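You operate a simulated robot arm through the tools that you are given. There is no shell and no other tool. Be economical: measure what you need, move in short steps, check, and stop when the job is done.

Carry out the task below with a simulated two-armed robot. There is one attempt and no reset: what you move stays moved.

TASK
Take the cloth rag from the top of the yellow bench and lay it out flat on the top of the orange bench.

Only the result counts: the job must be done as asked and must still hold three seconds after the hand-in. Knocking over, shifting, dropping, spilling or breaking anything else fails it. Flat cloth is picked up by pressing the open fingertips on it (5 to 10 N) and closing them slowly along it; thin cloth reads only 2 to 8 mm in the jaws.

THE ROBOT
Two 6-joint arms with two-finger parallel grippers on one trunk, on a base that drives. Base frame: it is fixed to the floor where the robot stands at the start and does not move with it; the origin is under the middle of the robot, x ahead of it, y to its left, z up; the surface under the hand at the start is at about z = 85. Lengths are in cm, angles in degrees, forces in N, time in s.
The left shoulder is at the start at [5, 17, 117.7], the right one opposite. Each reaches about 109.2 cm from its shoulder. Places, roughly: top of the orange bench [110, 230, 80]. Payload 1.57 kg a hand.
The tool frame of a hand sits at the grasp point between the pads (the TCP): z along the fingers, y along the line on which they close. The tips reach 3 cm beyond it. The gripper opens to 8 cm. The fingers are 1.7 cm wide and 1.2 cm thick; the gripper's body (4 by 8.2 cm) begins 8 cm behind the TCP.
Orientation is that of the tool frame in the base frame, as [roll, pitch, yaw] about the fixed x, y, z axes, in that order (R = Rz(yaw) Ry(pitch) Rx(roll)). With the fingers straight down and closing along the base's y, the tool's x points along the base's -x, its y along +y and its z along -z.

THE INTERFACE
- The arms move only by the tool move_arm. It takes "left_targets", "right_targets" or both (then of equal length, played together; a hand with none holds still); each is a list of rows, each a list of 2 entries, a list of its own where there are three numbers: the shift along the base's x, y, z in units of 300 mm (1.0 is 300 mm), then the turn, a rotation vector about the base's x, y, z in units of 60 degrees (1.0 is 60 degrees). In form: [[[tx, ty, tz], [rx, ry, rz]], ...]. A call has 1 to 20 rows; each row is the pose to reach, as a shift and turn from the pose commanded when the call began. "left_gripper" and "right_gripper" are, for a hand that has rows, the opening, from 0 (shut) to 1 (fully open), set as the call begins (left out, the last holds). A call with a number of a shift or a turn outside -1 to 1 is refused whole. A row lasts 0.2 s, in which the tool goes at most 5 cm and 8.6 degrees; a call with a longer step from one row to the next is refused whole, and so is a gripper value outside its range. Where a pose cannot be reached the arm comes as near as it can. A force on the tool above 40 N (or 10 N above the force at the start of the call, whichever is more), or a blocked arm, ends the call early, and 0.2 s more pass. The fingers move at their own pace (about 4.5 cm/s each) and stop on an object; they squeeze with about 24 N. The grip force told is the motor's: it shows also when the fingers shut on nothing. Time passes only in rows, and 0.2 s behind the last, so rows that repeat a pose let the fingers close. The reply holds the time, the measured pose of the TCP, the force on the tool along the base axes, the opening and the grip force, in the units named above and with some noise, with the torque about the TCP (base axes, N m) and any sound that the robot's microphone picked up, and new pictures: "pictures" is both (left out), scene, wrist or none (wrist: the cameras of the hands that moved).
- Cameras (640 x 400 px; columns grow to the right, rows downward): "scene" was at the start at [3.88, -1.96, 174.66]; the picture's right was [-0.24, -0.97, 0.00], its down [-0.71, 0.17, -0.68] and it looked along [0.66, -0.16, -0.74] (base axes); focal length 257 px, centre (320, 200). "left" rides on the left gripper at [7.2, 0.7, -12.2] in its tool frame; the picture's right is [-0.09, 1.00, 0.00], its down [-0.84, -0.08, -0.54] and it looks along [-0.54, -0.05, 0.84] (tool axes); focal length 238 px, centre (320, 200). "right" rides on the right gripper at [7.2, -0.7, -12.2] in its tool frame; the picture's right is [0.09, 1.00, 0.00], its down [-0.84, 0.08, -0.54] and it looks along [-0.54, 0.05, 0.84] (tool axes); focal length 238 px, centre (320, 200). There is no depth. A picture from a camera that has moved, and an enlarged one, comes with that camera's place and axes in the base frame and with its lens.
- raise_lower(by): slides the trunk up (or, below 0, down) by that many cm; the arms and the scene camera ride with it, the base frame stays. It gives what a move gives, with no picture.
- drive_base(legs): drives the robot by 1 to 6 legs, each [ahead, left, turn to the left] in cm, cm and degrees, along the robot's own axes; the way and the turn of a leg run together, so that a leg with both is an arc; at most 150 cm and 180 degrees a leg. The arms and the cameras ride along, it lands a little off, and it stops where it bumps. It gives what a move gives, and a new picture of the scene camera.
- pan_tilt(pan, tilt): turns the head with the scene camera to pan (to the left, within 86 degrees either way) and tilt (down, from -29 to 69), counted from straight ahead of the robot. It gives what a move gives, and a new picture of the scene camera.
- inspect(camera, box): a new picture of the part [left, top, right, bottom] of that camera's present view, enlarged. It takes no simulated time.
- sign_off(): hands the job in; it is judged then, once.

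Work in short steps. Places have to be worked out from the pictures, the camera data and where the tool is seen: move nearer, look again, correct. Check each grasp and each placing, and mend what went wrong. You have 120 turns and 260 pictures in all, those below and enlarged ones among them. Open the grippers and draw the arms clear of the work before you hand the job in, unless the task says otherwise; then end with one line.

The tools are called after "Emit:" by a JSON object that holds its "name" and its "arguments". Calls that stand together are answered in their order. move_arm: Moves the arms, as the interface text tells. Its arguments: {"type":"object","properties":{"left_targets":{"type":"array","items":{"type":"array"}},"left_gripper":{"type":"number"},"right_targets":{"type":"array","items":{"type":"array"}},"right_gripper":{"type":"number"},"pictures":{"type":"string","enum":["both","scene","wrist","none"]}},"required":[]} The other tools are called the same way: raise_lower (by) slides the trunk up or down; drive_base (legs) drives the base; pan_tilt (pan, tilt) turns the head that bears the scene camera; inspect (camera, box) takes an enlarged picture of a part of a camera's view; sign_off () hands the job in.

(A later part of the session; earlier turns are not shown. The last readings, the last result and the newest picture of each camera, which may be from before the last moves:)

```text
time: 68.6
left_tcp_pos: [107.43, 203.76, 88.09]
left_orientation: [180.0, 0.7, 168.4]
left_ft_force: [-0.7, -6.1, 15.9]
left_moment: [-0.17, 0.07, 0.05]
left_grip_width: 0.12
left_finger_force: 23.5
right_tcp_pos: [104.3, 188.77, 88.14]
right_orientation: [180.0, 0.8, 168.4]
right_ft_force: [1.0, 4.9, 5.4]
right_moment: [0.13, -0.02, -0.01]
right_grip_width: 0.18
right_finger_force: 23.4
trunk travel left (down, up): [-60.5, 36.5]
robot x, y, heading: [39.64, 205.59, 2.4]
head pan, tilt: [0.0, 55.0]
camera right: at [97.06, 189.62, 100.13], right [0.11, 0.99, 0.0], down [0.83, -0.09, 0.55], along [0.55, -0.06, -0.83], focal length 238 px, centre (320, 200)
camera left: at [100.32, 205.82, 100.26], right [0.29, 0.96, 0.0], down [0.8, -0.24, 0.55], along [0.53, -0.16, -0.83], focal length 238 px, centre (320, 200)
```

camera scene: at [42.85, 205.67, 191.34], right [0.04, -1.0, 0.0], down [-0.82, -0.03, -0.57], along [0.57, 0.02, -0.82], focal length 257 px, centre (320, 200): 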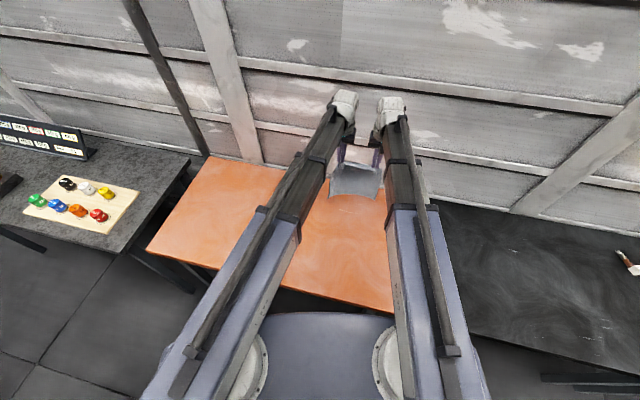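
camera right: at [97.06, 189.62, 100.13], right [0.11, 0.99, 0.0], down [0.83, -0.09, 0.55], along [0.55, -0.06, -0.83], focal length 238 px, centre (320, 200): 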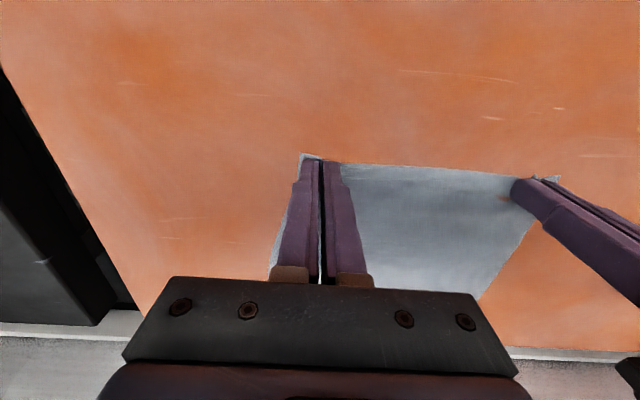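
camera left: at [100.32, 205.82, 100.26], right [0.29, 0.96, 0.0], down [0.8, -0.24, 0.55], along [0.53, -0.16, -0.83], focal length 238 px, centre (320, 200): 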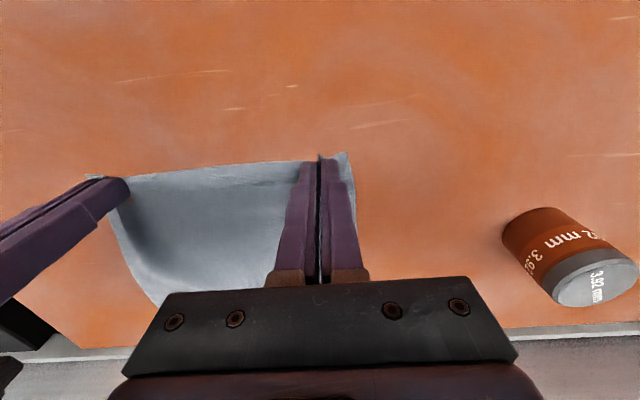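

The grip is good on both. I'll lift slightly and slide the whole sheet 9 cm toward the robot to make room behind it.

Emit:
{"name": "raise_lower", "arguments": {"by": 1.5}}

Emit:
{"name": "move_arm", "arguments": {"left_targets": [[[-0.05, 0.01, 0], [0, 0, 0]], [[-0.1, 0.02, 0], [0, 0, 0]], [[-0.15, 0.03, 0], [0, 0, 0]], [[-0.2, 0.04, 0], [0, 0, 0]], [[-0.25, 0.05, 0], [0, 0, 0]], [[-0.3, 0.06, 0], [0, 0, 0]], [[-0.3, 0.06, 0], [0, 0, 0]]], "right_targets": [[[-0.05, 0.01, 0], [0, 0, 0]], [[-0.1, 0.02, 0], [0, 0, 0]], [[-0.15, 0.03, 0], [0, 0, 0]], [[-0.2, 0.04, 0], [0, 0, 0]], [[-0.25, 0.05, 0], [0, 0, 0]], [[-0.3, 0.06, 0], [0, 0, 0]], [[-0.3, 0.06, 0], [0, 0, 0]]], "pictures": "wrist"}}

```text
time: 69.2
left_tcp_pos: [107.53, 203.84, 89.51]
left_orientation: [-180.0, 0.6, 168.4]
left_ft_force: [-0.4, -4.6, 0.8]
left_moment: [-0.1, 0.05, 0.01]
left_grip_width: 0.13
left_finger_force: 23.5
right_tcp_pos: [104.52, 188.79, 89.28]
right_orientation: [180.0, 0.7, 168.4]
right_ft_force: [1.2, 3.8, 0.1]
right_moment: [0.15, 0.0, 0.0]
right_grip_width: 0.16
right_finger_force: 23.2
trunk travel left (down, up): [-62.0, 35.0]
robot x, y, heading: [39.62, 206.04, 2.6]
head pan, tilt: [0.0, 55.0]
```

```text
time: 70.8
left_tcp_pos: [98.64, 205.64, 89.54]
left_orientation: [-180.0, 0.7, 168.4]
left_ft_force: [-0.6, -6.3, 0.4]
left_moment: [-0.16, 0.04, -0.05]
left_grip_width: 0.11
left_finger_force: 23.0
right_tcp_pos: [95.53, 190.46, 89.42]
right_orientation: [179.9, 0.7, 168.4]
right_ft_force: [1.8, 5.8, 0.1]
right_moment: [0.19, -0.07, -0.06]
right_grip_width: 0.17
right_finger_force: 23.3
trunk travel left (down, up): [-62.0, 35.0]
robot x, y, heading: [39.58, 205.53, 2.6]
head pan, tilt: [0.0, 55.0]
camera right: at [88.24, 191.29, 101.54], right [0.11, 0.99, 0.0], down [0.83, -0.09, 0.55], along [0.55, -0.06, -0.83], focal length 238 px, centre (320, 200)
camera left: at [91.5, 207.72, 101.66], right [0.29, 0.96, 0.0], down [0.8, -0.24, 0.55], along [0.53, -0.16, -0.83], focal length 238 px, centre (320, 200)
```

right: 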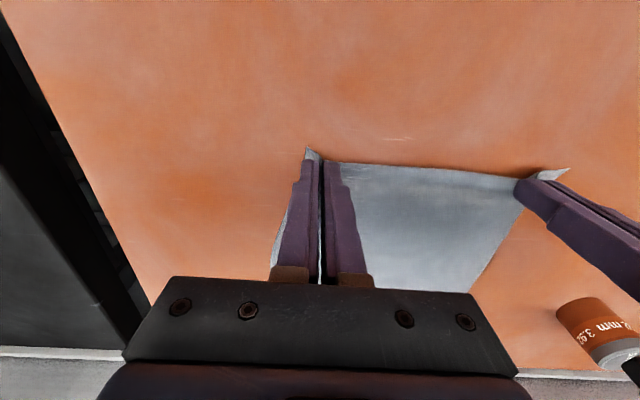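
left: 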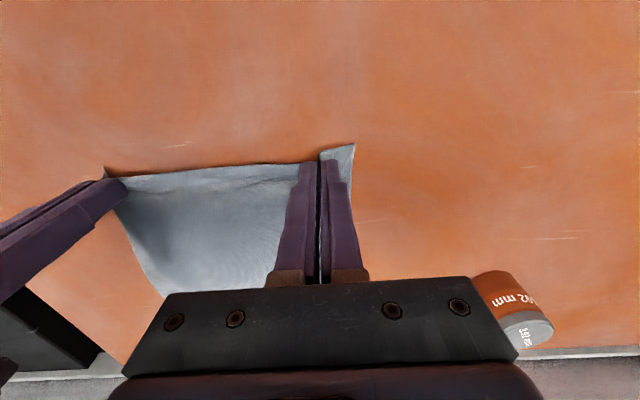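

The slide worked. Now I'll raise the near edge in stages while moving forward, to bring the sheet up vertical above its far edge.

Emit:
{"name": "raise_lower", "arguments": {"by": 10}}

Emit:
{"name": "move_arm", "arguments": {"left_targets": [[[0.1, -0.02, 0], [0, 0, 0]], [[0.2, -0.04, 0], [0, 0, 0]], [[0.3, -0.06, 0], [0, 0, 0]], [[0.3, -0.06, 0], [0, 0, 0]]], "right_targets": [[[0.1, -0.02, 0], [0, 0, 0]], [[0.2, -0.04, 0], [0, 0, 0]], [[0.3, -0.06, 0], [0, 0, 0]], [[0.3, -0.06, 0], [0, 0, 0]]], "pictures": "none"}}

Emit:
{"name": "raise_lower", "arguments": {"by": 9}}

Emit:
{"name": "inspect", "arguments": {"camera": "left", "box": [0, 0, 640, 400]}}

Emit:
{"name": "inspect", "arguments": {"camera": "scene", "box": [280, 80, 440, 200]}}

```text
time: 72.1
left_tcp_pos: [98.62, 205.57, 99.48]
left_orientation: [-179.9, 0.7, 168.3]
left_ft_force: [-1.4, -6.4, -0.5]
left_moment: [-0.19, 0.01, -0.02]
left_grip_width: 0.12
left_finger_force: 23.3
right_tcp_pos: [95.57, 190.46, 99.5]
right_orientation: [-180.0, 0.7, 168.4]
right_ft_force: [1.3, 5.4, -0.2]
right_moment: [0.17, -0.04, 0.0]
right_grip_width: 0.18
right_finger_force: 23.2
trunk travel left (down, up): [-72.0, 25.0]
robot x, y, heading: [39.71, 205.27, 2.4]
head pan, tilt: [0.0, 55.0]
```

```text
time: 73.1
left_tcp_pos: [107.57, 203.82, 99.56]
left_orientation: [-179.8, 0.8, 168.4]
left_ft_force: [-1.7, -7.0, 0.3]
left_moment: [-0.23, 0.09, -0.03]
left_grip_width: 0.14
left_finger_force: 23.4
right_tcp_pos: [104.57, 188.5, 99.54]
right_orientation: [-180.0, 0.9, 168.5]
right_ft_force: [2.0, 7.9, 0.0]
right_moment: [0.2, -0.08, 0.0]
right_grip_width: 0.2
right_finger_force: 23.7
trunk travel left (down, up): [-72.0, 25.0]
robot x, y, heading: [39.81, 205.99, 2.2]
head pan, tilt: [0.0, 55.0]
```

```text
time: 74.4
left_tcp_pos: [107.56, 203.7, 108.6]
left_orientation: [-179.9, 0.7, 168.3]
left_ft_force: [-1.3, -8.4, -0.8]
left_moment: [-0.25, 0.07, 0.01]
left_grip_width: 0.13
left_finger_force: 22.8
right_tcp_pos: [104.41, 188.46, 108.52]
right_orientation: [179.9, 0.7, 168.5]
right_ft_force: [1.7, 6.4, -0.4]
right_moment: [0.22, -0.05, -0.07]
right_grip_width: 0.19
right_finger_force: 23.8
trunk travel left (down, up): [-81.0, 16.0]
robot x, y, heading: [39.17, 205.67, 2.0]
head pan, tilt: [0.0, 55.0]
```

```text
1.00 times, centred on (320, 200) of left (not enlarged: the box is as wide or as high as the picture)
camera zoom: at [100.44, 205.91, 120.66], right [0.29, 0.96, 0.0], down [0.8, -0.24, 0.55], along [0.53, -0.16, -0.83], focal length 238 px, centre (320, 200)
```

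zoom: 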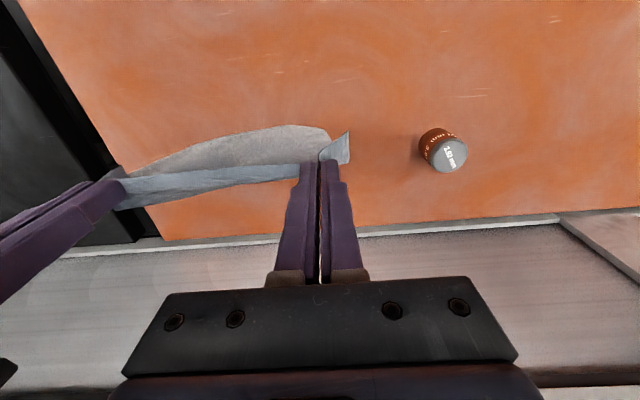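

```text
3.33 times, centred on (360, 140) of scene
camera zoom: at [42.9, 205.64, 175.51], right [0.04, -1.0, 0.0], down [-0.82, -0.03, -0.57], along [0.57, 0.02, -0.82], focal length 857 px, centre (187, 400)
```

zoom: 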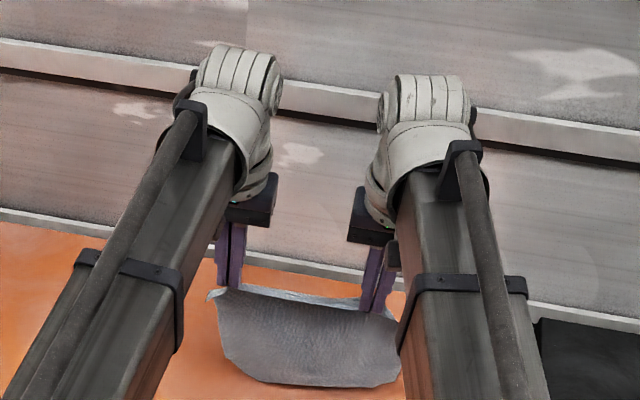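

The sheet is up, but its lower edge still leans toward me. I'll raise it until it hangs freely to see whether the folded strip has opened.

Emit:
{"name": "raise_lower", "arguments": {"by": 6}}

Emit:
{"name": "inspect", "arguments": {"camera": "left", "box": [80, 50, 400, 250]}}

Emit:
{"name": "inspect", "arguments": {"camera": "right", "box": [240, 50, 560, 250]}}

Emit:
{"name": "inspect", "arguments": {"camera": "scene", "box": [300, 140, 420, 220]}}

```text
time: 75.4
left_tcp_pos: [107.56, 203.8, 114.57]
left_orientation: [-179.9, 0.8, 168.4]
left_ft_force: [-1.7, -7.8, 0.2]
left_moment: [-0.18, 0.09, -0.01]
left_grip_width: 0.14
left_finger_force: 23.4
right_tcp_pos: [104.46, 188.45, 114.69]
right_orientation: [180.0, 0.7, 168.4]
right_ft_force: [0.7, 8.2, -0.2]
right_moment: [0.26, -0.07, -0.04]
right_grip_width: 0.17
right_finger_force: 23.9
trunk travel left (down, up): [-87.0, 10.0]
robot x, y, heading: [39.59, 205.6, 2.6]
head pan, tilt: [0.0, 55.0]
```

```text
2.00 times, centred on (240, 150) of left
camera zoom: at [100.44, 205.91, 126.66], right [0.29, 0.96, 0.0], down [0.8, -0.24, 0.55], along [0.53, -0.16, -0.83], focal length 477 px, centre (480, 300)
```

zoom: 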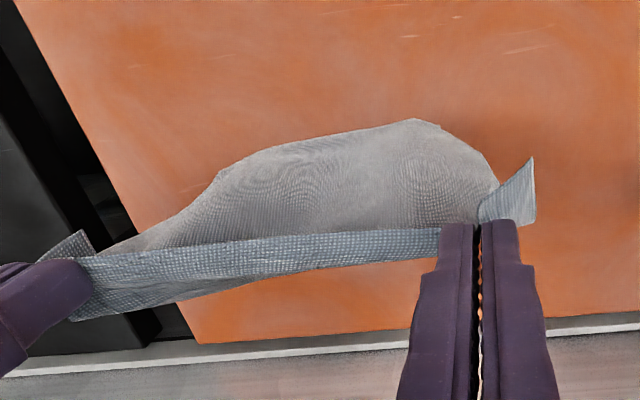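

```text
2.00 times, centred on (400, 150) of right
camera zoom: at [97.24, 189.36, 126.53], right [0.11, 0.99, 0.0], down [0.83, -0.09, 0.55], along [0.55, -0.06, -0.83], focal length 477 px, centre (160, 300)
```

zoom: 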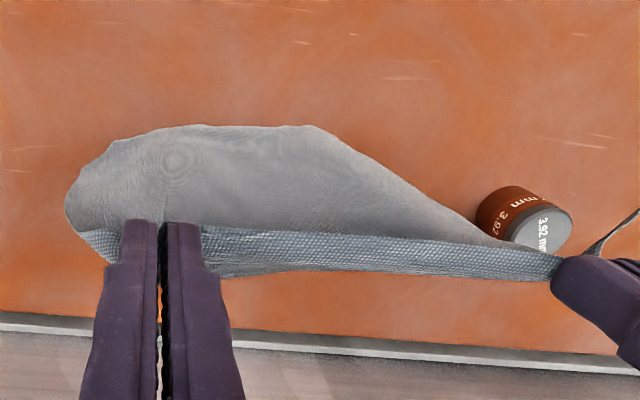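

```text
5.00 times, centred on (360, 180) of scene
camera zoom: at [42.91, 205.64, 181.51], right [0.04, -1.0, 0.0], down [-0.82, -0.03, -0.57], along [0.57, 0.02, -0.82], focal length 1286 px, centre (120, 300)
```

zoom: 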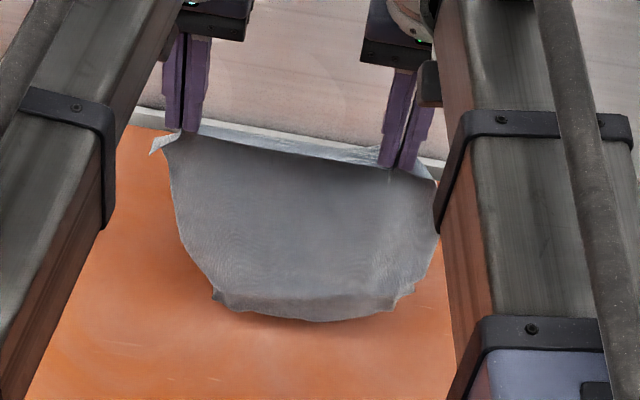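

The strip is still folded, now on the underside of the leaning sheet. Dragging forward with the bottom touching should peel it open, as it did for the corner. I'll move back in the air, lower to touch, and drag forward.

Emit:
{"name": "raise_lower", "arguments": {"by": 2}}

Emit:
{"name": "move_arm", "arguments": {"left_targets": [[[-0.1, 0.02, 0], [0, 0, 0]], [[-0.2, 0.04, 0], [0, 0, 0]], [[-0.3, 0.06, 0], [0, 0, 0]], [[-0.4, 0.08, 0], [0, 0, 0]], [[-0.5, 0.1, 0], [0, 0, 0]], [[-0.6, 0.12, 0], [0, 0, 0]], [[-0.6, 0.12, 0], [0, 0, 0]]], "right_targets": [[[-0.1, 0.02, 0], [0, 0, 0]], [[-0.2, 0.04, 0], [0, 0, 0]], [[-0.3, 0.06, 0], [0, 0, 0]], [[-0.4, 0.08, 0], [0, 0, 0]], [[-0.5, 0.1, 0], [0, 0, 0]], [[-0.6, 0.12, 0], [0, 0, 0]], [[-0.6, 0.12, 0], [0, 0, 0]]], "pictures": "wrist"}}

Emit:
{"name": "raise_lower", "arguments": {"by": -7}}

Emit:
{"name": "inspect", "arguments": {"camera": "left", "box": [0, 0, 640, 400]}}

```text
time: 76.0
left_tcp_pos: [107.53, 203.83, 116.43]
left_orientation: [-180.0, 0.7, 168.5]
left_ft_force: [-2.4, -8.1, -0.2]
left_moment: [-0.22, 0.05, -0.01]
left_grip_width: 0.13
left_finger_force: 23.3
right_tcp_pos: [104.6, 188.4, 116.51]
right_orientation: [-179.9, 0.8, 168.4]
right_ft_force: [2.1, 7.1, -0.3]
right_moment: [0.26, -0.06, -0.03]
right_grip_width: 0.17
right_finger_force: 23.3
trunk travel left (down, up): [-89.0, 8.0]
robot x, y, heading: [39.65, 205.78, 2.5]
head pan, tilt: [0.0, 55.0]
```

```text
time: 77.7
left_tcp_pos: [89.54, 207.17, 116.51]
left_orientation: [-179.7, 0.7, 168.3]
left_ft_force: [-2.1, -7.4, -0.2]
left_moment: [-0.23, 0.09, 0.0]
left_grip_width: 0.11
left_finger_force: 23.8
right_tcp_pos: [86.4, 192.01, 116.5]
right_orientation: [180.0, 0.8, 168.4]
right_ft_force: [1.9, 7.1, 0.0]
right_moment: [0.21, -0.03, -0.02]
right_grip_width: 0.18
right_finger_force: 23.3
trunk travel left (down, up): [-89.0, 8.0]
robot x, y, heading: [39.46, 205.28, 2.3]
head pan, tilt: [0.0, 55.0]
camera right: at [79.13, 192.88, 128.51], right [0.11, 0.99, 0.0], down [0.83, -0.09, 0.55], along [0.55, -0.06, -0.83], focal length 238 px, centre (320, 200)
camera left: at [82.47, 209.36, 128.64], right [0.29, 0.96, 0.0], down [0.8, -0.24, 0.55], along [0.53, -0.16, -0.83], focal length 238 px, centre (320, 200)
```

right: 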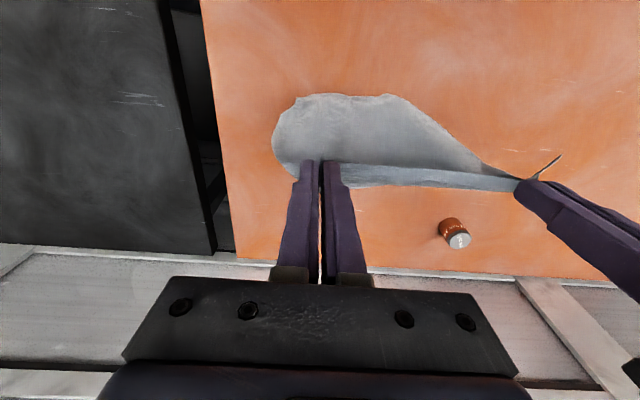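
left: 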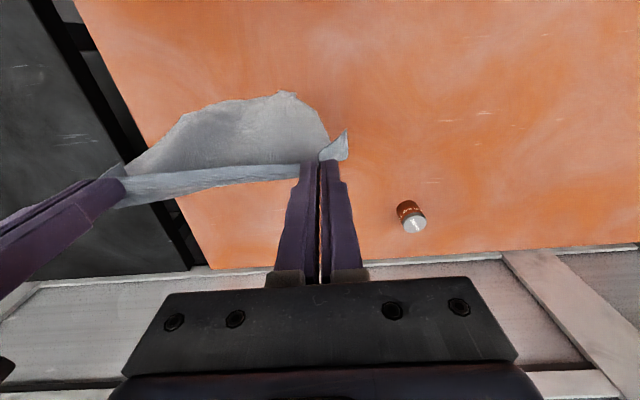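

```text
time: 78.7
left_tcp_pos: [89.45, 207.24, 109.62]
left_orientation: [-179.8, 0.7, 168.4]
left_ft_force: [-1.6, -7.7, 0.3]
left_moment: [-0.21, 0.05, -0.04]
left_grip_width: 0.13
left_finger_force: 22.7
right_tcp_pos: [86.26, 192.03, 109.55]
right_orientation: [-180.0, 0.7, 168.4]
right_ft_force: [1.6, 6.3, -0.2]
right_moment: [0.19, -0.06, -0.03]
right_grip_width: 0.19
right_finger_force: 24.0
trunk travel left (down, up): [-82.0, 15.0]
robot x, y, heading: [39.69, 205.72, 2.0]
head pan, tilt: [0.0, 55.0]
```

```text
1.00 times, centred on (320, 200) of left (not enlarged: the box is as wide or as high as the picture)
camera zoom: at [82.36, 209.37, 121.68], right [0.29, 0.96, 0.0], down [0.8, -0.24, 0.55], along [0.53, -0.16, -0.83], focal length 238 px, centre (320, 200)
```

zoom: 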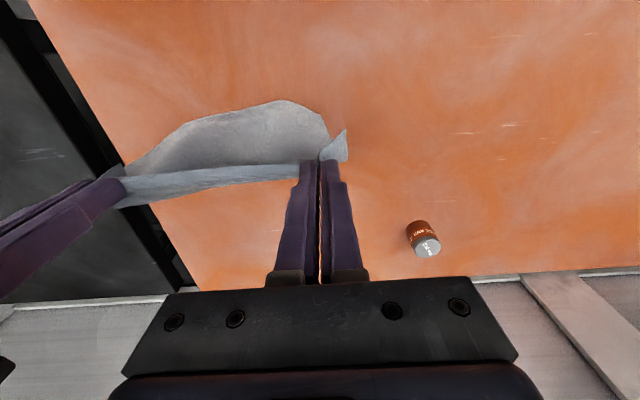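

The bottom is just about touching. I'll go down 2.5 cm more and drag forward 9 cm.

Emit:
{"name": "raise_lower", "arguments": {"by": -2.5}}

Emit:
{"name": "move_arm", "arguments": {"left_targets": [[[0.06, -0.012, 0], [0, 0, 0]], [[0.12, -0.024, 0], [0, 0, 0]], [[0.18, -0.036, 0], [0, 0, 0]], [[0.24, -0.05, 0], [0, 0, 0]], [[0.3, -0.06, 0], [0, 0, 0]], [[0.3, -0.06, 0], [0, 0, 0]]], "right_targets": [[[0.06, -0.012, 0], [0, 0, 0]], [[0.12, -0.024, 0], [0, 0, 0]], [[0.18, -0.036, 0], [0, 0, 0]], [[0.24, -0.05, 0], [0, 0, 0]], [[0.3, -0.06, 0], [0, 0, 0]], [[0.3, -0.06, 0], [0, 0, 0]]], "pictures": "wrist"}}

Emit:
{"name": "inspect", "arguments": {"camera": "scene", "box": [280, 120, 440, 220]}}

```text
time: 79.4
left_tcp_pos: [89.56, 207.2, 107.0]
left_orientation: [-179.9, 0.6, 168.4]
left_ft_force: [-2.0, -7.0, -0.3]
left_moment: [-0.22, 0.06, -0.02]
left_grip_width: 0.13
left_finger_force: 23.3
right_tcp_pos: [86.26, 191.96, 106.96]
right_orientation: [-180.0, 0.7, 168.4]
right_ft_force: [2.7, 7.8, 0.0]
right_moment: [0.19, -0.03, -0.04]
right_grip_width: 0.17
right_finger_force: 23.0
trunk travel left (down, up): [-79.5, 17.5]
robot x, y, heading: [39.51, 205.6, 2.4]
head pan, tilt: [0.0, 55.0]
```

```text
time: 80.8
left_tcp_pos: [98.37, 205.61, 107.09]
left_orientation: [-179.9, 0.7, 168.4]
left_ft_force: [-2.1, -8.4, -0.1]
left_moment: [-0.24, 0.04, -0.04]
left_grip_width: 0.12
left_finger_force: 23.1
right_tcp_pos: [95.32, 190.12, 107.03]
right_orientation: [180.0, 0.6, 168.4]
right_ft_force: [2.1, 7.4, 0.3]
right_moment: [0.23, -0.05, -0.04]
right_grip_width: 0.21
right_finger_force: 23.3
trunk travel left (down, up): [-79.5, 17.5]
robot x, y, heading: [39.72, 205.7, 2.3]
head pan, tilt: [0.0, 55.0]
camera right: at [87.98, 191.11, 119.06], right [0.11, 0.99, 0.0], down [0.83, -0.09, 0.55], along [0.55, -0.06, -0.83], focal length 238 px, centre (320, 200)
camera left: at [91.26, 207.67, 119.19], right [0.29, 0.96, 0.0], down [0.8, -0.24, 0.55], along [0.53, -0.16, -0.83], focal length 238 px, centre (320, 200)
```

right: 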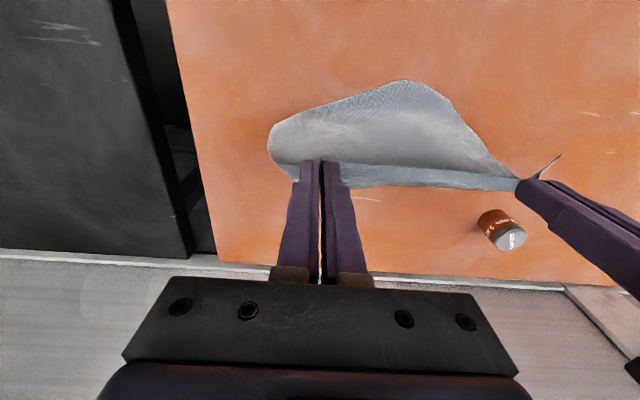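
left: 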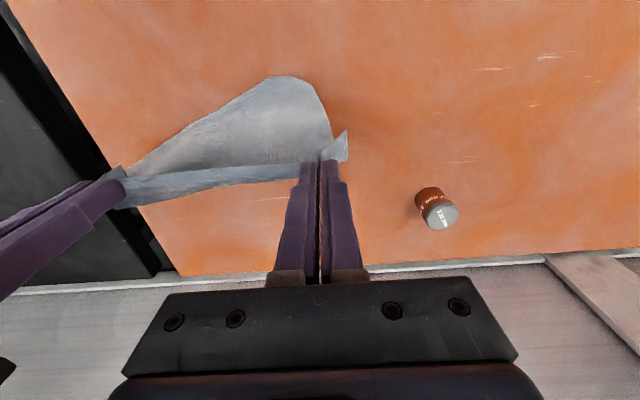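

```text
4.00 times, centred on (360, 170) of scene
camera zoom: at [42.82, 205.65, 174.01], right [0.04, -1.0, 0.0], down [-0.82, -0.03, -0.57], along [0.57, 0.02, -0.82], focal length 1028 px, centre (160, 320)
```

zoom: 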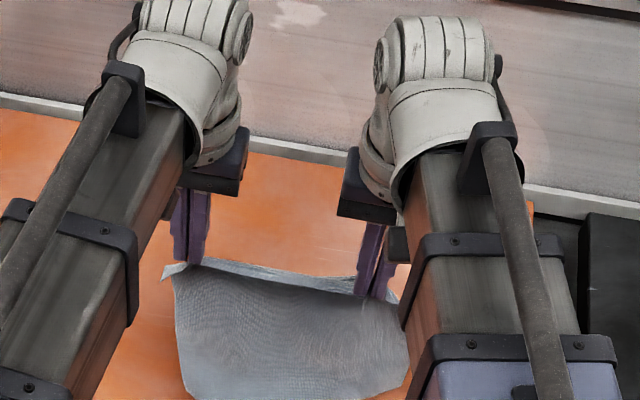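

The bottom edge is moving out on the left. I'll look lower in the scene view.

Emit:
{"name": "inspect", "arguments": {"camera": "scene", "box": [300, 180, 420, 260]}}

Emit:
{"name": "inspect", "arguments": {"camera": "left", "box": [100, 50, 400, 240]}}

```text
5.00 times, centred on (360, 220) of scene
camera zoom: at [42.82, 205.65, 174.01], right [0.04, -1.0, 0.0], down [-0.82, -0.03, -0.57], along [0.57, 0.02, -0.82], focal length 1286 px, centre (120, 100)
```

zoom: 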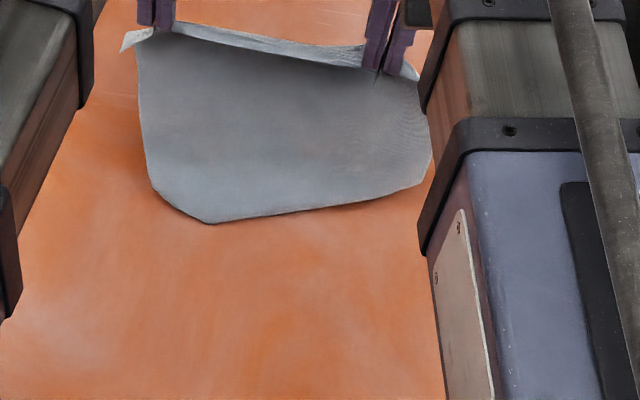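

```text
2.11 times, centred on (250, 145) of left
camera zoom: at [91.26, 207.67, 119.19], right [0.29, 0.96, 0.0], down [0.8, -0.24, 0.55], along [0.53, -0.16, -0.83], focal length 502 px, centre (467, 316)
```

zoom: 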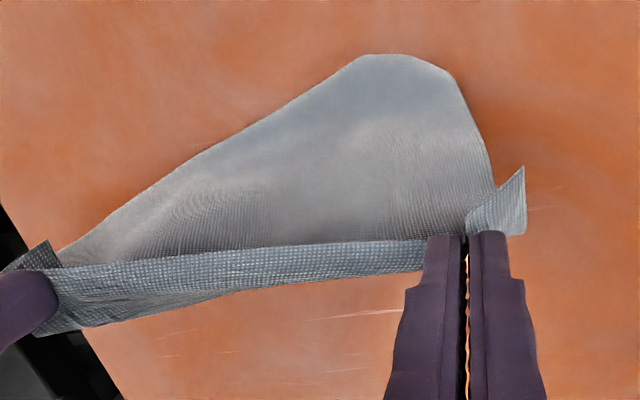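

The left half has opened; the right and the corners are still folded. I'll lower 1.5 cm and drag further.

Emit:
{"name": "raise_lower", "arguments": {"by": -1.5}}

Emit:
{"name": "move_arm", "arguments": {"left_targets": [[[0.06, -0.012, 0], [0, 0, 0]], [[0.12, -0.024, 0], [0, 0, 0]], [[0.18, -0.036, 0], [0, 0, 0]], [[0.24, -0.05, 0], [0, 0, 0]], [[0.3, -0.06, 0], [0, 0, 0]], [[0.36, -0.072, 0], [0, 0, 0]], [[0.42, -0.084, 0], [0, 0, 0]], [[0.42, -0.084, 0], [0, 0, 0]]], "right_targets": [[[0.06, -0.012, 0], [0, 0, 0]], [[0.12, -0.024, 0], [0, 0, 0]], [[0.18, -0.036, 0], [0, 0, 0]], [[0.24, -0.05, 0], [0, 0, 0]], [[0.3, -0.06, 0], [0, 0, 0]], [[0.36, -0.072, 0], [0, 0, 0]], [[0.42, -0.084, 0], [0, 0, 0]], [[0.42, -0.084, 0], [0, 0, 0]]], "pictures": "wrist"}}

Emit:
{"name": "inspect", "arguments": {"camera": "scene", "box": [300, 150, 420, 230]}}

```text
time: 81.5
left_tcp_pos: [98.46, 205.51, 105.48]
left_orientation: [-179.9, 0.7, 168.4]
left_ft_force: [-1.7, -7.4, -0.3]
left_moment: [-0.24, 0.06, -0.02]
left_grip_width: 0.15
left_finger_force: 23.1
right_tcp_pos: [95.33, 190.2, 105.53]
right_orientation: [179.9, 0.6, 168.5]
right_ft_force: [2.0, 7.6, 0.1]
right_moment: [0.23, -0.08, -0.04]
right_grip_width: 0.17
right_finger_force: 23.6
trunk travel left (down, up): [-78.0, 19.0]
robot x, y, heading: [39.7, 205.53, 2.7]
head pan, tilt: [0.0, 55.0]
```

```text
time: 83.3
left_tcp_pos: [110.99, 202.95, 105.71]
left_orientation: [-179.9, 0.7, 168.5]
left_ft_force: [-3.5, -9.1, -0.3]
left_moment: [-0.28, 0.09, -0.03]
left_grip_width: 0.14
left_finger_force: 23.4
right_tcp_pos: [107.87, 187.69, 105.58]
right_orientation: [179.9, 0.8, 168.4]
right_ft_force: [1.8, 8.9, -0.4]
right_moment: [0.27, -0.08, -0.05]
right_grip_width: 0.19
right_finger_force: 23.5
trunk travel left (down, up): [-78.0, 19.0]
robot x, y, heading: [39.8, 205.26, 2.4]
head pan, tilt: [0.0, 55.0]
camera right: at [100.62, 188.55, 117.57], right [0.11, 0.99, 0.0], down [0.83, -0.09, 0.55], along [0.55, -0.06, -0.83], focal length 238 px, centre (320, 200)
camera left: at [103.98, 205.18, 117.7], right [0.29, 0.96, 0.0], down [0.8, -0.24, 0.55], along [0.53, -0.16, -0.83], focal length 238 px, centre (320, 200)
```

right: 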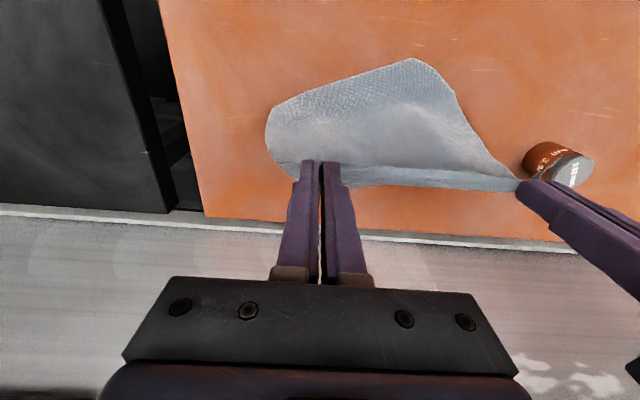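
left: 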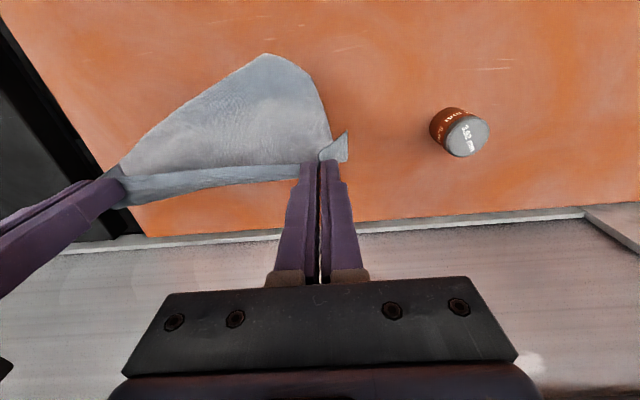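

```text
5.00 times, centred on (360, 190) of scene
camera zoom: at [42.82, 205.65, 172.51], right [0.04, -1.0, 0.0], down [-0.82, -0.03, -0.57], along [0.57, 0.02, -0.82], focal length 1286 px, centre (120, 250)
```

zoom: 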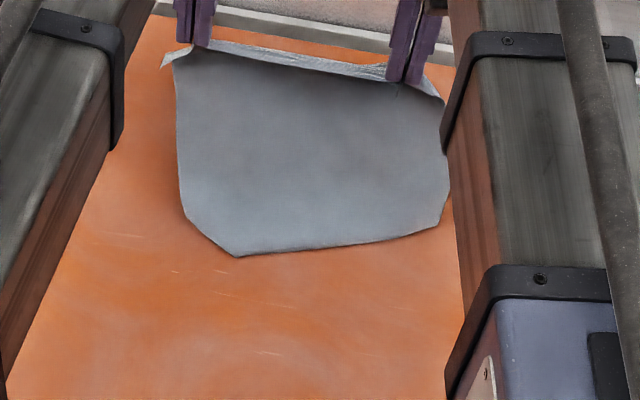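

The corners are still tucked under. I'll raise the sheet clear and shake it back and forth to let the folds drop open.

Emit:
{"name": "raise_lower", "arguments": {"by": 14}}

Emit:
{"name": "move_arm", "arguments": {"left_targets": [[[-0.16, 0.03, 0], [0, 0, 0]], [[-0.32, 0.06, 0], [0, 0, 0]], [[-0.48, 0.09, 0], [0, 0, 0]], [[-0.32, 0.06, 0], [0, 0, 0]], [[-0.48, 0.09, 0], [0, 0, 0]], [[-0.32, 0.06, 0], [0, 0, 0]], [[-0.48, 0.09, 0], [0, 0, 0]], [[-0.32, 0.06, 0], [0, 0, 0]], [[-0.48, 0.09, 0], [0, 0, 0]], [[-0.32, 0.06, 0], [0, 0, 0]], [[-0.48, 0.09, 0], [0, 0, 0]], [[-0.32, 0.06, 0], [0, 0, 0]], [[-0.48, 0.09, 0], [0, 0, 0]], [[-0.48, 0.09, 0], [0, 0, 0]], [[-0.48, 0.09, 0], [0, 0, 0]]], "right_targets": [[[-0.16, 0.03, 0], [0, 0, 0]], [[-0.32, 0.06, 0], [0, 0, 0]], [[-0.48, 0.09, 0], [0, 0, 0]], [[-0.32, 0.06, 0], [0, 0, 0]], [[-0.48, 0.09, 0], [0, 0, 0]], [[-0.32, 0.06, 0], [0, 0, 0]], [[-0.48, 0.09, 0], [0, 0, 0]], [[-0.32, 0.06, 0], [0, 0, 0]], [[-0.48, 0.09, 0], [0, 0, 0]], [[-0.32, 0.06, 0], [0, 0, 0]], [[-0.48, 0.09, 0], [0, 0, 0]], [[-0.32, 0.06, 0], [0, 0, 0]], [[-0.48, 0.09, 0], [0, 0, 0]], [[-0.48, 0.09, 0], [0, 0, 0]], [[-0.48, 0.09, 0], [0, 0, 0]]], "pictures": "wrist"}}

Emit:
{"name": "inspect", "arguments": {"camera": "scene", "box": [300, 170, 420, 260]}}

```text
time: 84.9
left_tcp_pos: [111.14, 203.13, 119.5]
left_orientation: [-179.9, 0.7, 168.3]
left_ft_force: [-2.3, -8.8, 0.1]
left_moment: [-0.27, 0.03, 0.01]
left_grip_width: 0.13
left_finger_force: 23.5
right_tcp_pos: [107.85, 187.75, 119.46]
right_orientation: [179.9, 0.7, 168.4]
right_ft_force: [3.2, 9.4, 0.5]
right_moment: [0.28, -0.06, -0.03]
right_grip_width: 0.17
right_finger_force: 23.2
trunk travel left (down, up): [-92.0, 5.0]
robot x, y, heading: [39.25, 205.72, 2.5]
head pan, tilt: [0.0, 55.0]
```

```text
time: 88.1
left_tcp_pos: [96.68, 205.65, 119.44]
left_orientation: [180.0, 0.8, 168.4]
left_ft_force: [-0.6, -1.4, -0.1]
left_moment: [-0.05, 0.0, -0.02]
left_grip_width: 0.1
left_finger_force: 23.3
left hand out of reach, approached as far as the arm can: row 13
right_tcp_pos: [93.44, 190.62, 119.63]
right_orientation: [179.9, 0.8, 168.4]
right_ft_force: [-0.6, 2.0, -0.4]
right_moment: [0.04, -0.02, -0.03]
right_grip_width: 0.2
right_finger_force: 23.8
right hand out of reach, approached as far as the arm can: row 8, 10
trunk travel left (down, up): [-92.0, 5.0]
robot x, y, heading: [39.7, 205.65, 2.1]
head pan, tilt: [0.0, 55.0]
camera right: at [86.21, 191.56, 131.57], right [0.11, 0.99, 0.0], down [0.83, -0.09, 0.55], along [0.55, -0.06, -0.83], focal length 238 px, centre (320, 200)
camera left: at [89.66, 207.82, 131.69], right [0.29, 0.96, 0.0], down [0.8, -0.24, 0.55], along [0.53, -0.16, -0.83], focal length 238 px, centre (320, 200)
```

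right: 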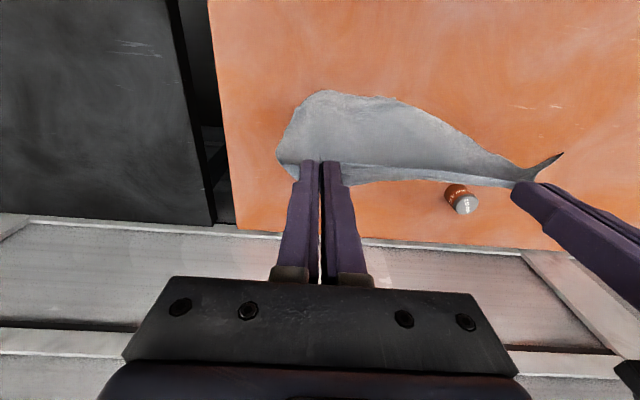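
left: 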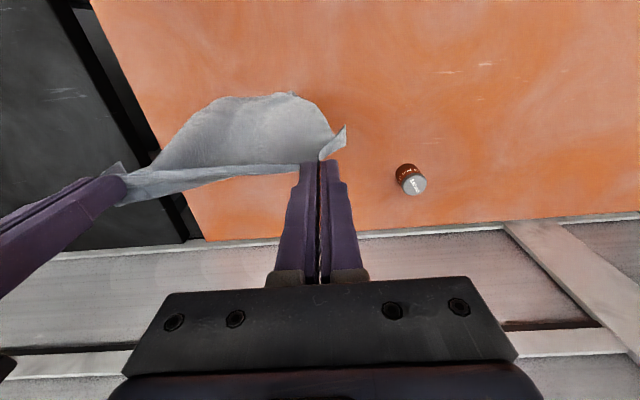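

```text
4.44 times, centred on (360, 215) of scene
camera zoom: at [42.83, 205.65, 186.51], right [0.04, -1.0, 0.0], down [-0.82, -0.03, -0.57], along [0.57, 0.02, -0.82], focal length 1143 px, centre (142, 133)
```

zoom: 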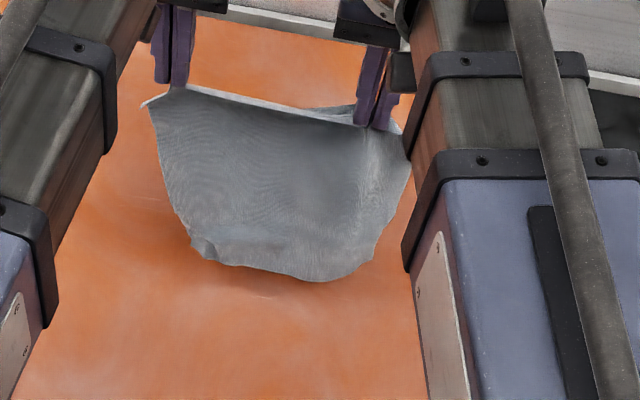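

The folds are persistent in the curved hanging shape. I'll lay the sheet the natural way now (bottom to the far side, hands pulling back), which puts the folded strip on top where fingertips can flip it. First I move forward and lower to light contact.

Emit:
{"name": "move_arm", "arguments": {"left_targets": [[[0.15, -0.03, 0], [0, 0, 0]], [[0.3, -0.06, 0], [0, 0, 0]], [[0.45, -0.09, 0], [0, 0, 0]], [[0.6, -0.12, 0], [0, 0, 0]], [[0.73, -0.146, 0], [0, 0, 0]], [[0.73, -0.146, 0], [0, 0, 0]], [[0.73, -0.146, 0], [0, 0, 0]]], "right_targets": [[[0.15, -0.03, 0], [0, 0, 0]], [[0.3, -0.06, 0], [0, 0, 0]], [[0.45, -0.09, 0], [0, 0, 0]], [[0.6, -0.12, 0], [0, 0, 0]], [[0.73, -0.146, 0], [0, 0, 0]], [[0.73, -0.146, 0], [0, 0, 0]], [[0.73, -0.146, 0], [0, 0, 0]]], "pictures": "none"}}

Emit:
{"name": "raise_lower", "arguments": {"by": -8.5}}

Emit:
{"name": "move_arm", "arguments": {"left_targets": [[[-0.06, 0.012, 0], [0, 0, 0]], [[-0.12, 0.024, 0], [0, 0, 0]], [[-0.18, 0.036, 0], [0, 0, 0]], [[-0.24, 0.05, 0], [0, 0, 0]], [[-0.3, 0.06, 0], [0, 0, 0]], [[-0.3, 0.06, 0], [0, 0, 0]]], "right_targets": [[[-0.06, 0.012, 0], [0, 0, 0]], [[-0.12, 0.024, 0], [0, 0, 0]], [[-0.18, 0.036, 0], [0, 0, 0]], [[-0.24, 0.05, 0], [0, 0, 0]], [[-0.3, 0.06, 0], [0, 0, 0]], [[-0.3, 0.06, 0], [0, 0, 0]]], "pictures": "wrist"}}

Emit:
{"name": "inspect", "arguments": {"camera": "scene", "box": [300, 130, 420, 220]}}

```text
time: 89.7
left_tcp_pos: [118.72, 201.14, 119.54]
left_orientation: [-180.0, 0.7, 168.4]
left_ft_force: [-0.7, -0.7, -0.2]
left_moment: [-0.05, 0.03, 0.01]
left_grip_width: 0.1
left_finger_force: 23.2
right_tcp_pos: [115.28, 186.26, 119.52]
right_orientation: [-180.0, 0.7, 168.4]
right_ft_force: [0.7, 1.1, 0.1]
right_moment: [0.04, -0.03, 0.03]
right_grip_width: 0.16
right_finger_force: 24.1
right hand out of reach, approached as far as the arm can: row 2, 3, 4
trunk travel left (down, up): [-92.0, 5.0]
robot x, y, heading: [39.57, 205.42, 2.4]
head pan, tilt: [0.0, 55.0]
```

```text
time: 91.0
left_tcp_pos: [118.67, 201.15, 111.01]
left_orientation: [179.9, 0.7, 168.4]
left_ft_force: [0.6, -0.8, 0.0]
left_moment: [-0.04, -0.01, -0.02]
left_grip_width: 0.1
left_finger_force: 22.9
right_tcp_pos: [115.19, 186.2, 111.08]
right_orientation: [-180.0, 0.7, 168.3]
right_ft_force: [0.6, 1.7, -0.2]
right_moment: [0.03, -0.01, -0.02]
right_grip_width: 0.17
right_finger_force: 23.9
trunk travel left (down, up): [-83.5, 13.5]
robot x, y, heading: [39.13, 205.55, 2.4]
head pan, tilt: [0.0, 55.0]
```

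```text
time: 92.3
left_tcp_pos: [109.58, 202.92, 110.97]
left_orientation: [179.9, 0.8, 168.3]
left_ft_force: [0.2, -0.8, -0.2]
left_moment: [0.0, 0.03, 0.02]
left_grip_width: 0.12
left_finger_force: 23.6
right_tcp_pos: [106.17, 188.08, 111.01]
right_orientation: [-180.0, 0.7, 168.4]
right_ft_force: [0.4, -0.3, 0.6]
right_moment: [0.02, 0.0, -0.01]
right_grip_width: 0.17
right_finger_force: 23.6
trunk travel left (down, up): [-83.5, 13.5]
robot x, y, heading: [39.51, 205.87, 2.5]
head pan, tilt: [0.0, 55.0]
camera right: at [98.95, 188.98, 123.01], right [0.11, 0.99, 0.0], down [0.83, -0.09, 0.55], along [0.55, -0.06, -0.83], focal length 238 px, centre (320, 200)
camera left: at [102.56, 205.02, 123.14], right [0.29, 0.96, 0.0], down [0.8, -0.24, 0.55], along [0.53, -0.16, -0.83], focal length 238 px, centre (320, 200)
```

right: 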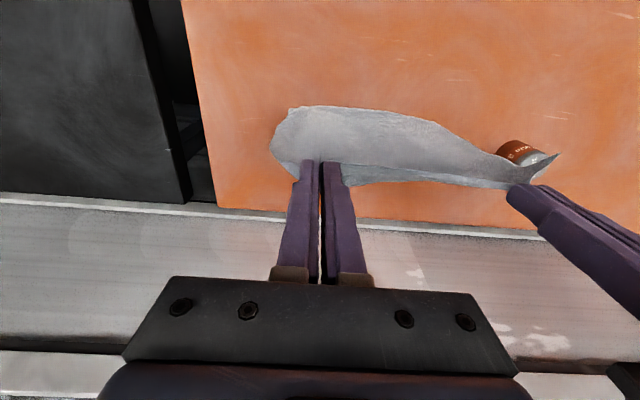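
left: 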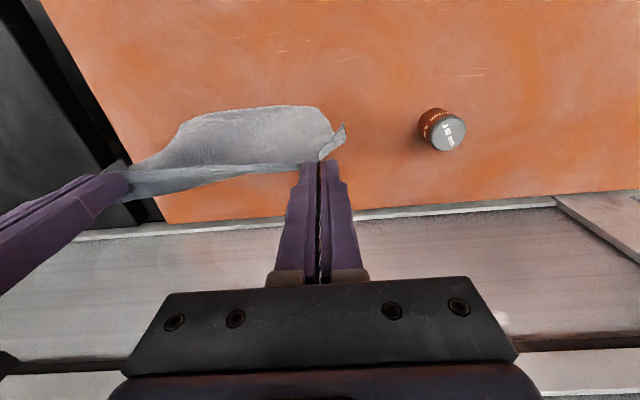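

```text
4.44 times, centred on (360, 175) of scene
camera zoom: at [42.97, 205.63, 178.01], right [0.04, -1.0, 0.0], down [-0.82, -0.03, -0.57], along [0.57, 0.02, -0.82], focal length 1143 px, centre (142, 311)
```

zoom: 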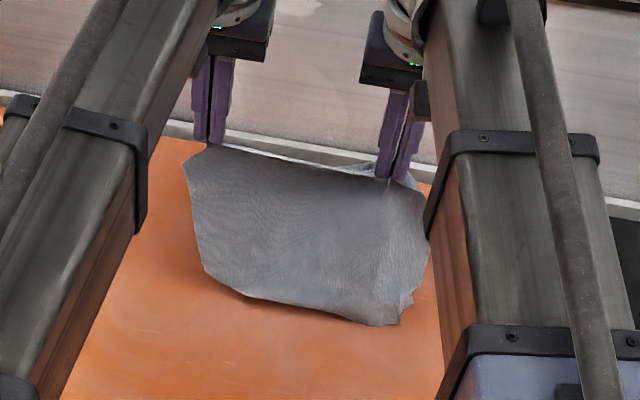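

It's not dragging yet, so contact is still too light. I'll lower 2.5 cm and drag back another 10 cm.

Emit:
{"name": "raise_lower", "arguments": {"by": -2.5}}

Emit:
{"name": "move_arm", "arguments": {"left_targets": [[[-0.06, 0.012, 0], [0, 0, 0]], [[-0.12, 0.024, 0], [0, 0, 0]], [[-0.18, 0.036, 0], [0, 0, 0]], [[-0.24, 0.05, 0], [0, 0, 0]], [[-0.3, 0.06, 0], [0, 0, 0]], [[-0.36, 0.07, 0], [0, 0, 0]], [[-0.36, 0.07, 0], [0, 0, 0]]], "right_targets": [[[-0.06, 0.012, 0], [0, 0, 0]], [[-0.12, 0.024, 0], [0, 0, 0]], [[-0.18, 0.036, 0], [0, 0, 0]], [[-0.24, 0.05, 0], [0, 0, 0]], [[-0.3, 0.06, 0], [0, 0, 0]], [[-0.36, 0.07, 0], [0, 0, 0]], [[-0.36, 0.07, 0], [0, 0, 0]]], "pictures": "wrist"}}

Emit:
{"name": "inspect", "arguments": {"camera": "scene", "box": [300, 150, 420, 240]}}

```text
time: 93.1
left_tcp_pos: [109.57, 202.87, 108.51]
left_orientation: [179.9, 0.8, 168.3]
left_ft_force: [-0.3, -1.4, -0.1]
left_moment: [-0.04, -0.02, -0.02]
left_grip_width: 0.13
left_finger_force: 23.3
right_tcp_pos: [106.02, 188.07, 108.51]
right_orientation: [180.0, 0.7, 168.4]
right_ft_force: [0.5, 0.3, -0.9]
right_moment: [0.0, 0.02, -0.01]
right_grip_width: 0.15
right_finger_force: 23.5
trunk travel left (down, up): [-81.0, 16.0]
robot x, y, heading: [39.38, 205.37, 2.4]
head pan, tilt: [0.0, 55.0]
```

```text
time: 94.7
left_tcp_pos: [98.69, 205.04, 108.49]
left_orientation: [-180.0, 0.8, 168.4]
left_ft_force: [0.5, 0.3, -0.1]
left_moment: [0.01, 0.03, -0.02]
left_grip_width: 0.11
left_finger_force: 23.4
right_tcp_pos: [95.57, 190.24, 108.5]
right_orientation: [-180.0, 0.7, 168.4]
right_ft_force: [0.0, -0.9, -1.1]
right_moment: [0.0, 0.04, 0.0]
right_grip_width: 0.16
right_finger_force: 23.9
trunk travel left (down, up): [-81.0, 16.0]
robot x, y, heading: [39.75, 205.73, 2.1]
head pan, tilt: [0.0, 55.0]
camera right: at [88.21, 191.18, 120.52], right [0.11, 0.99, 0.0], down [0.83, -0.09, 0.55], along [0.55, -0.06, -0.83], focal length 238 px, centre (320, 200)
camera left: at [91.56, 207.14, 120.65], right [0.29, 0.96, 0.0], down [0.8, -0.24, 0.55], along [0.53, -0.16, -0.83], focal length 238 px, centre (320, 200)
```

right: 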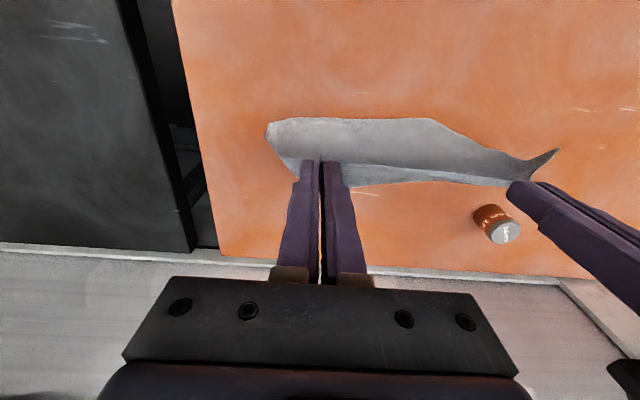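
left: 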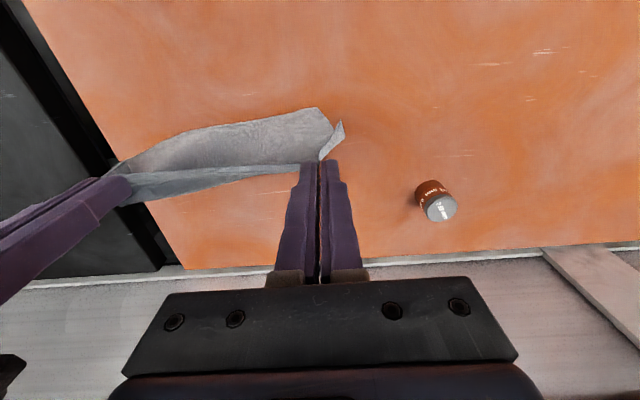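

```text
4.44 times, centred on (360, 195) of scene
camera zoom: at [42.94, 205.62, 175.51], right [0.04, -1.0, 0.0], down [-0.82, -0.03, -0.57], along [0.57, 0.02, -0.82], focal length 1143 px, centre (142, 222)
```

zoom: 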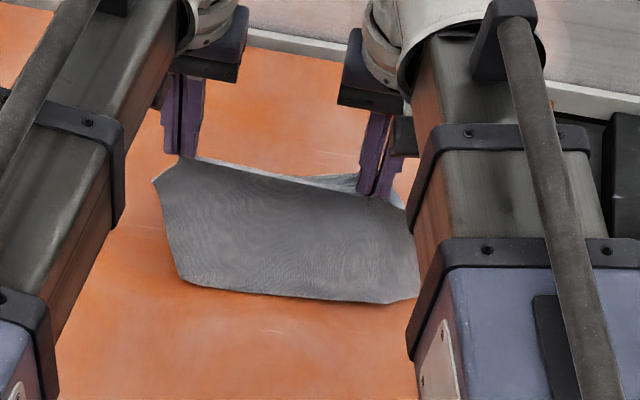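

The bottom has started to lag. I'll drag back 9 cm more, 1.5 cm lower.

Emit:
{"name": "raise_lower", "arguments": {"by": -1.5}}

Emit:
{"name": "move_arm", "arguments": {"left_targets": [[[-0.06, 0.012, 0], [0, 0, 0]], [[-0.12, 0.024, 0], [0, 0, 0]], [[-0.18, 0.036, 0], [0, 0, 0]], [[-0.24, 0.05, 0], [0, 0, 0]], [[-0.3, 0.06, 0], [0, 0, 0]], [[-0.36, 0.07, 0], [0, 0, 0]], [[-0.36, 0.07, 0], [0, 0, 0]]], "right_targets": [[[-0.06, 0.012, 0], [0, 0, 0]], [[-0.12, 0.024, 0], [0, 0, 0]], [[-0.18, 0.036, 0], [0, 0, 0]], [[-0.24, 0.05, 0], [0, 0, 0]], [[-0.3, 0.06, 0], [0, 0, 0]], [[-0.36, 0.07, 0], [0, 0, 0]], [[-0.36, 0.07, 0], [0, 0, 0]]], "pictures": "wrist"}}

Emit:
{"name": "inspect", "arguments": {"camera": "scene", "box": [300, 170, 420, 260]}}

```text
time: 95.3
left_tcp_pos: [98.53, 205.04, 107.0]
left_orientation: [179.9, 0.8, 168.5]
left_ft_force: [0.3, -0.5, -0.2]
left_moment: [-0.02, -0.01, -0.03]
left_grip_width: 0.1
left_finger_force: 23.6
right_tcp_pos: [95.46, 190.35, 106.91]
right_orientation: [-179.9, 0.7, 168.3]
right_ft_force: [-0.1, -0.2, 1.1]
right_moment: [0.0, -0.02, 0.0]
right_grip_width: 0.19
right_finger_force: 24.0
trunk travel left (down, up): [-79.5, 17.5]
robot x, y, heading: [39.66, 205.51, 2.4]
head pan, tilt: [0.0, 55.0]
```

```text
time: 96.9
left_tcp_pos: [87.91, 207.04, 107.18]
left_orientation: [180.0, 0.7, 168.4]
left_ft_force: [-0.5, 0.2, 0.0]
left_moment: [0.02, 0.02, 0.02]
left_grip_width: 0.09
left_finger_force: 22.9
right_tcp_pos: [86.18, 192.4, 107.02]
right_orientation: [-180.0, 0.6, 168.4]
right_ft_force: [-0.9, -0.6, -0.1]
right_moment: [-0.02, 0.0, 0.0]
right_grip_width: 0.13
right_finger_force: 23.9
right hand out of reach, approached as far as the arm can: row 6, 7
trunk travel left (down, up): [-79.5, 17.5]
robot x, y, heading: [39.67, 205.39, 2.5]
head pan, tilt: [0.0, 55.0]
camera right: at [78.87, 193.27, 119.05], right [0.11, 0.99, 0.0], down [0.83, -0.09, 0.55], along [0.55, -0.06, -0.83], focal length 238 px, centre (320, 200)
camera left: at [80.72, 209.23, 119.17], right [0.29, 0.96, 0.0], down [0.8, -0.24, 0.55], along [0.53, -0.16, -0.83], focal length 238 px, centre (320, 200)
```

right: 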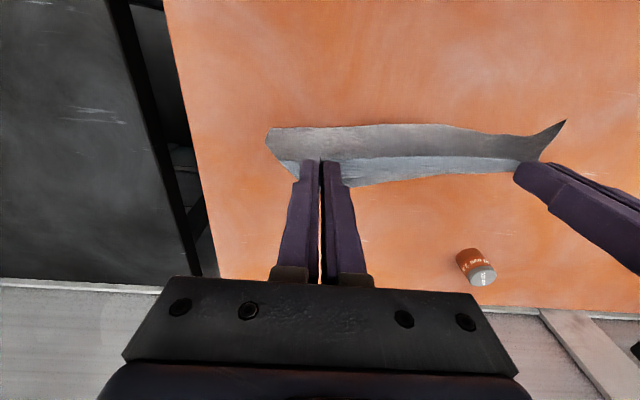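
left: 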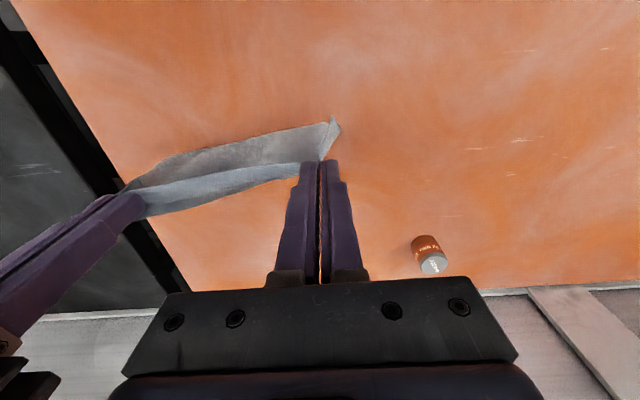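

```text
4.44 times, centred on (360, 215) of scene
camera zoom: at [42.9, 205.64, 174.01], right [0.04, -1.0, 0.0], down [-0.82, -0.03, -0.57], along [0.57, 0.02, -0.82], focal length 1143 px, centre (142, 133)
```

zoom: 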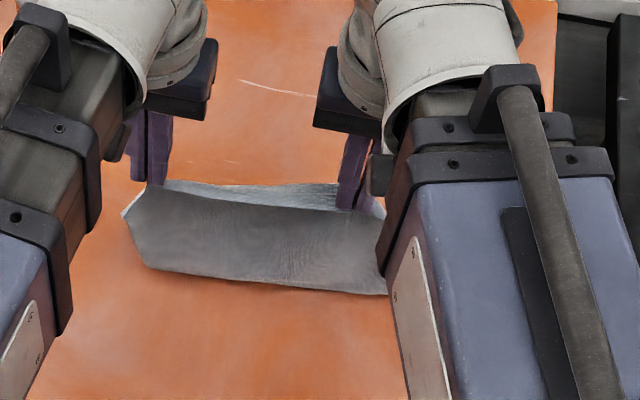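

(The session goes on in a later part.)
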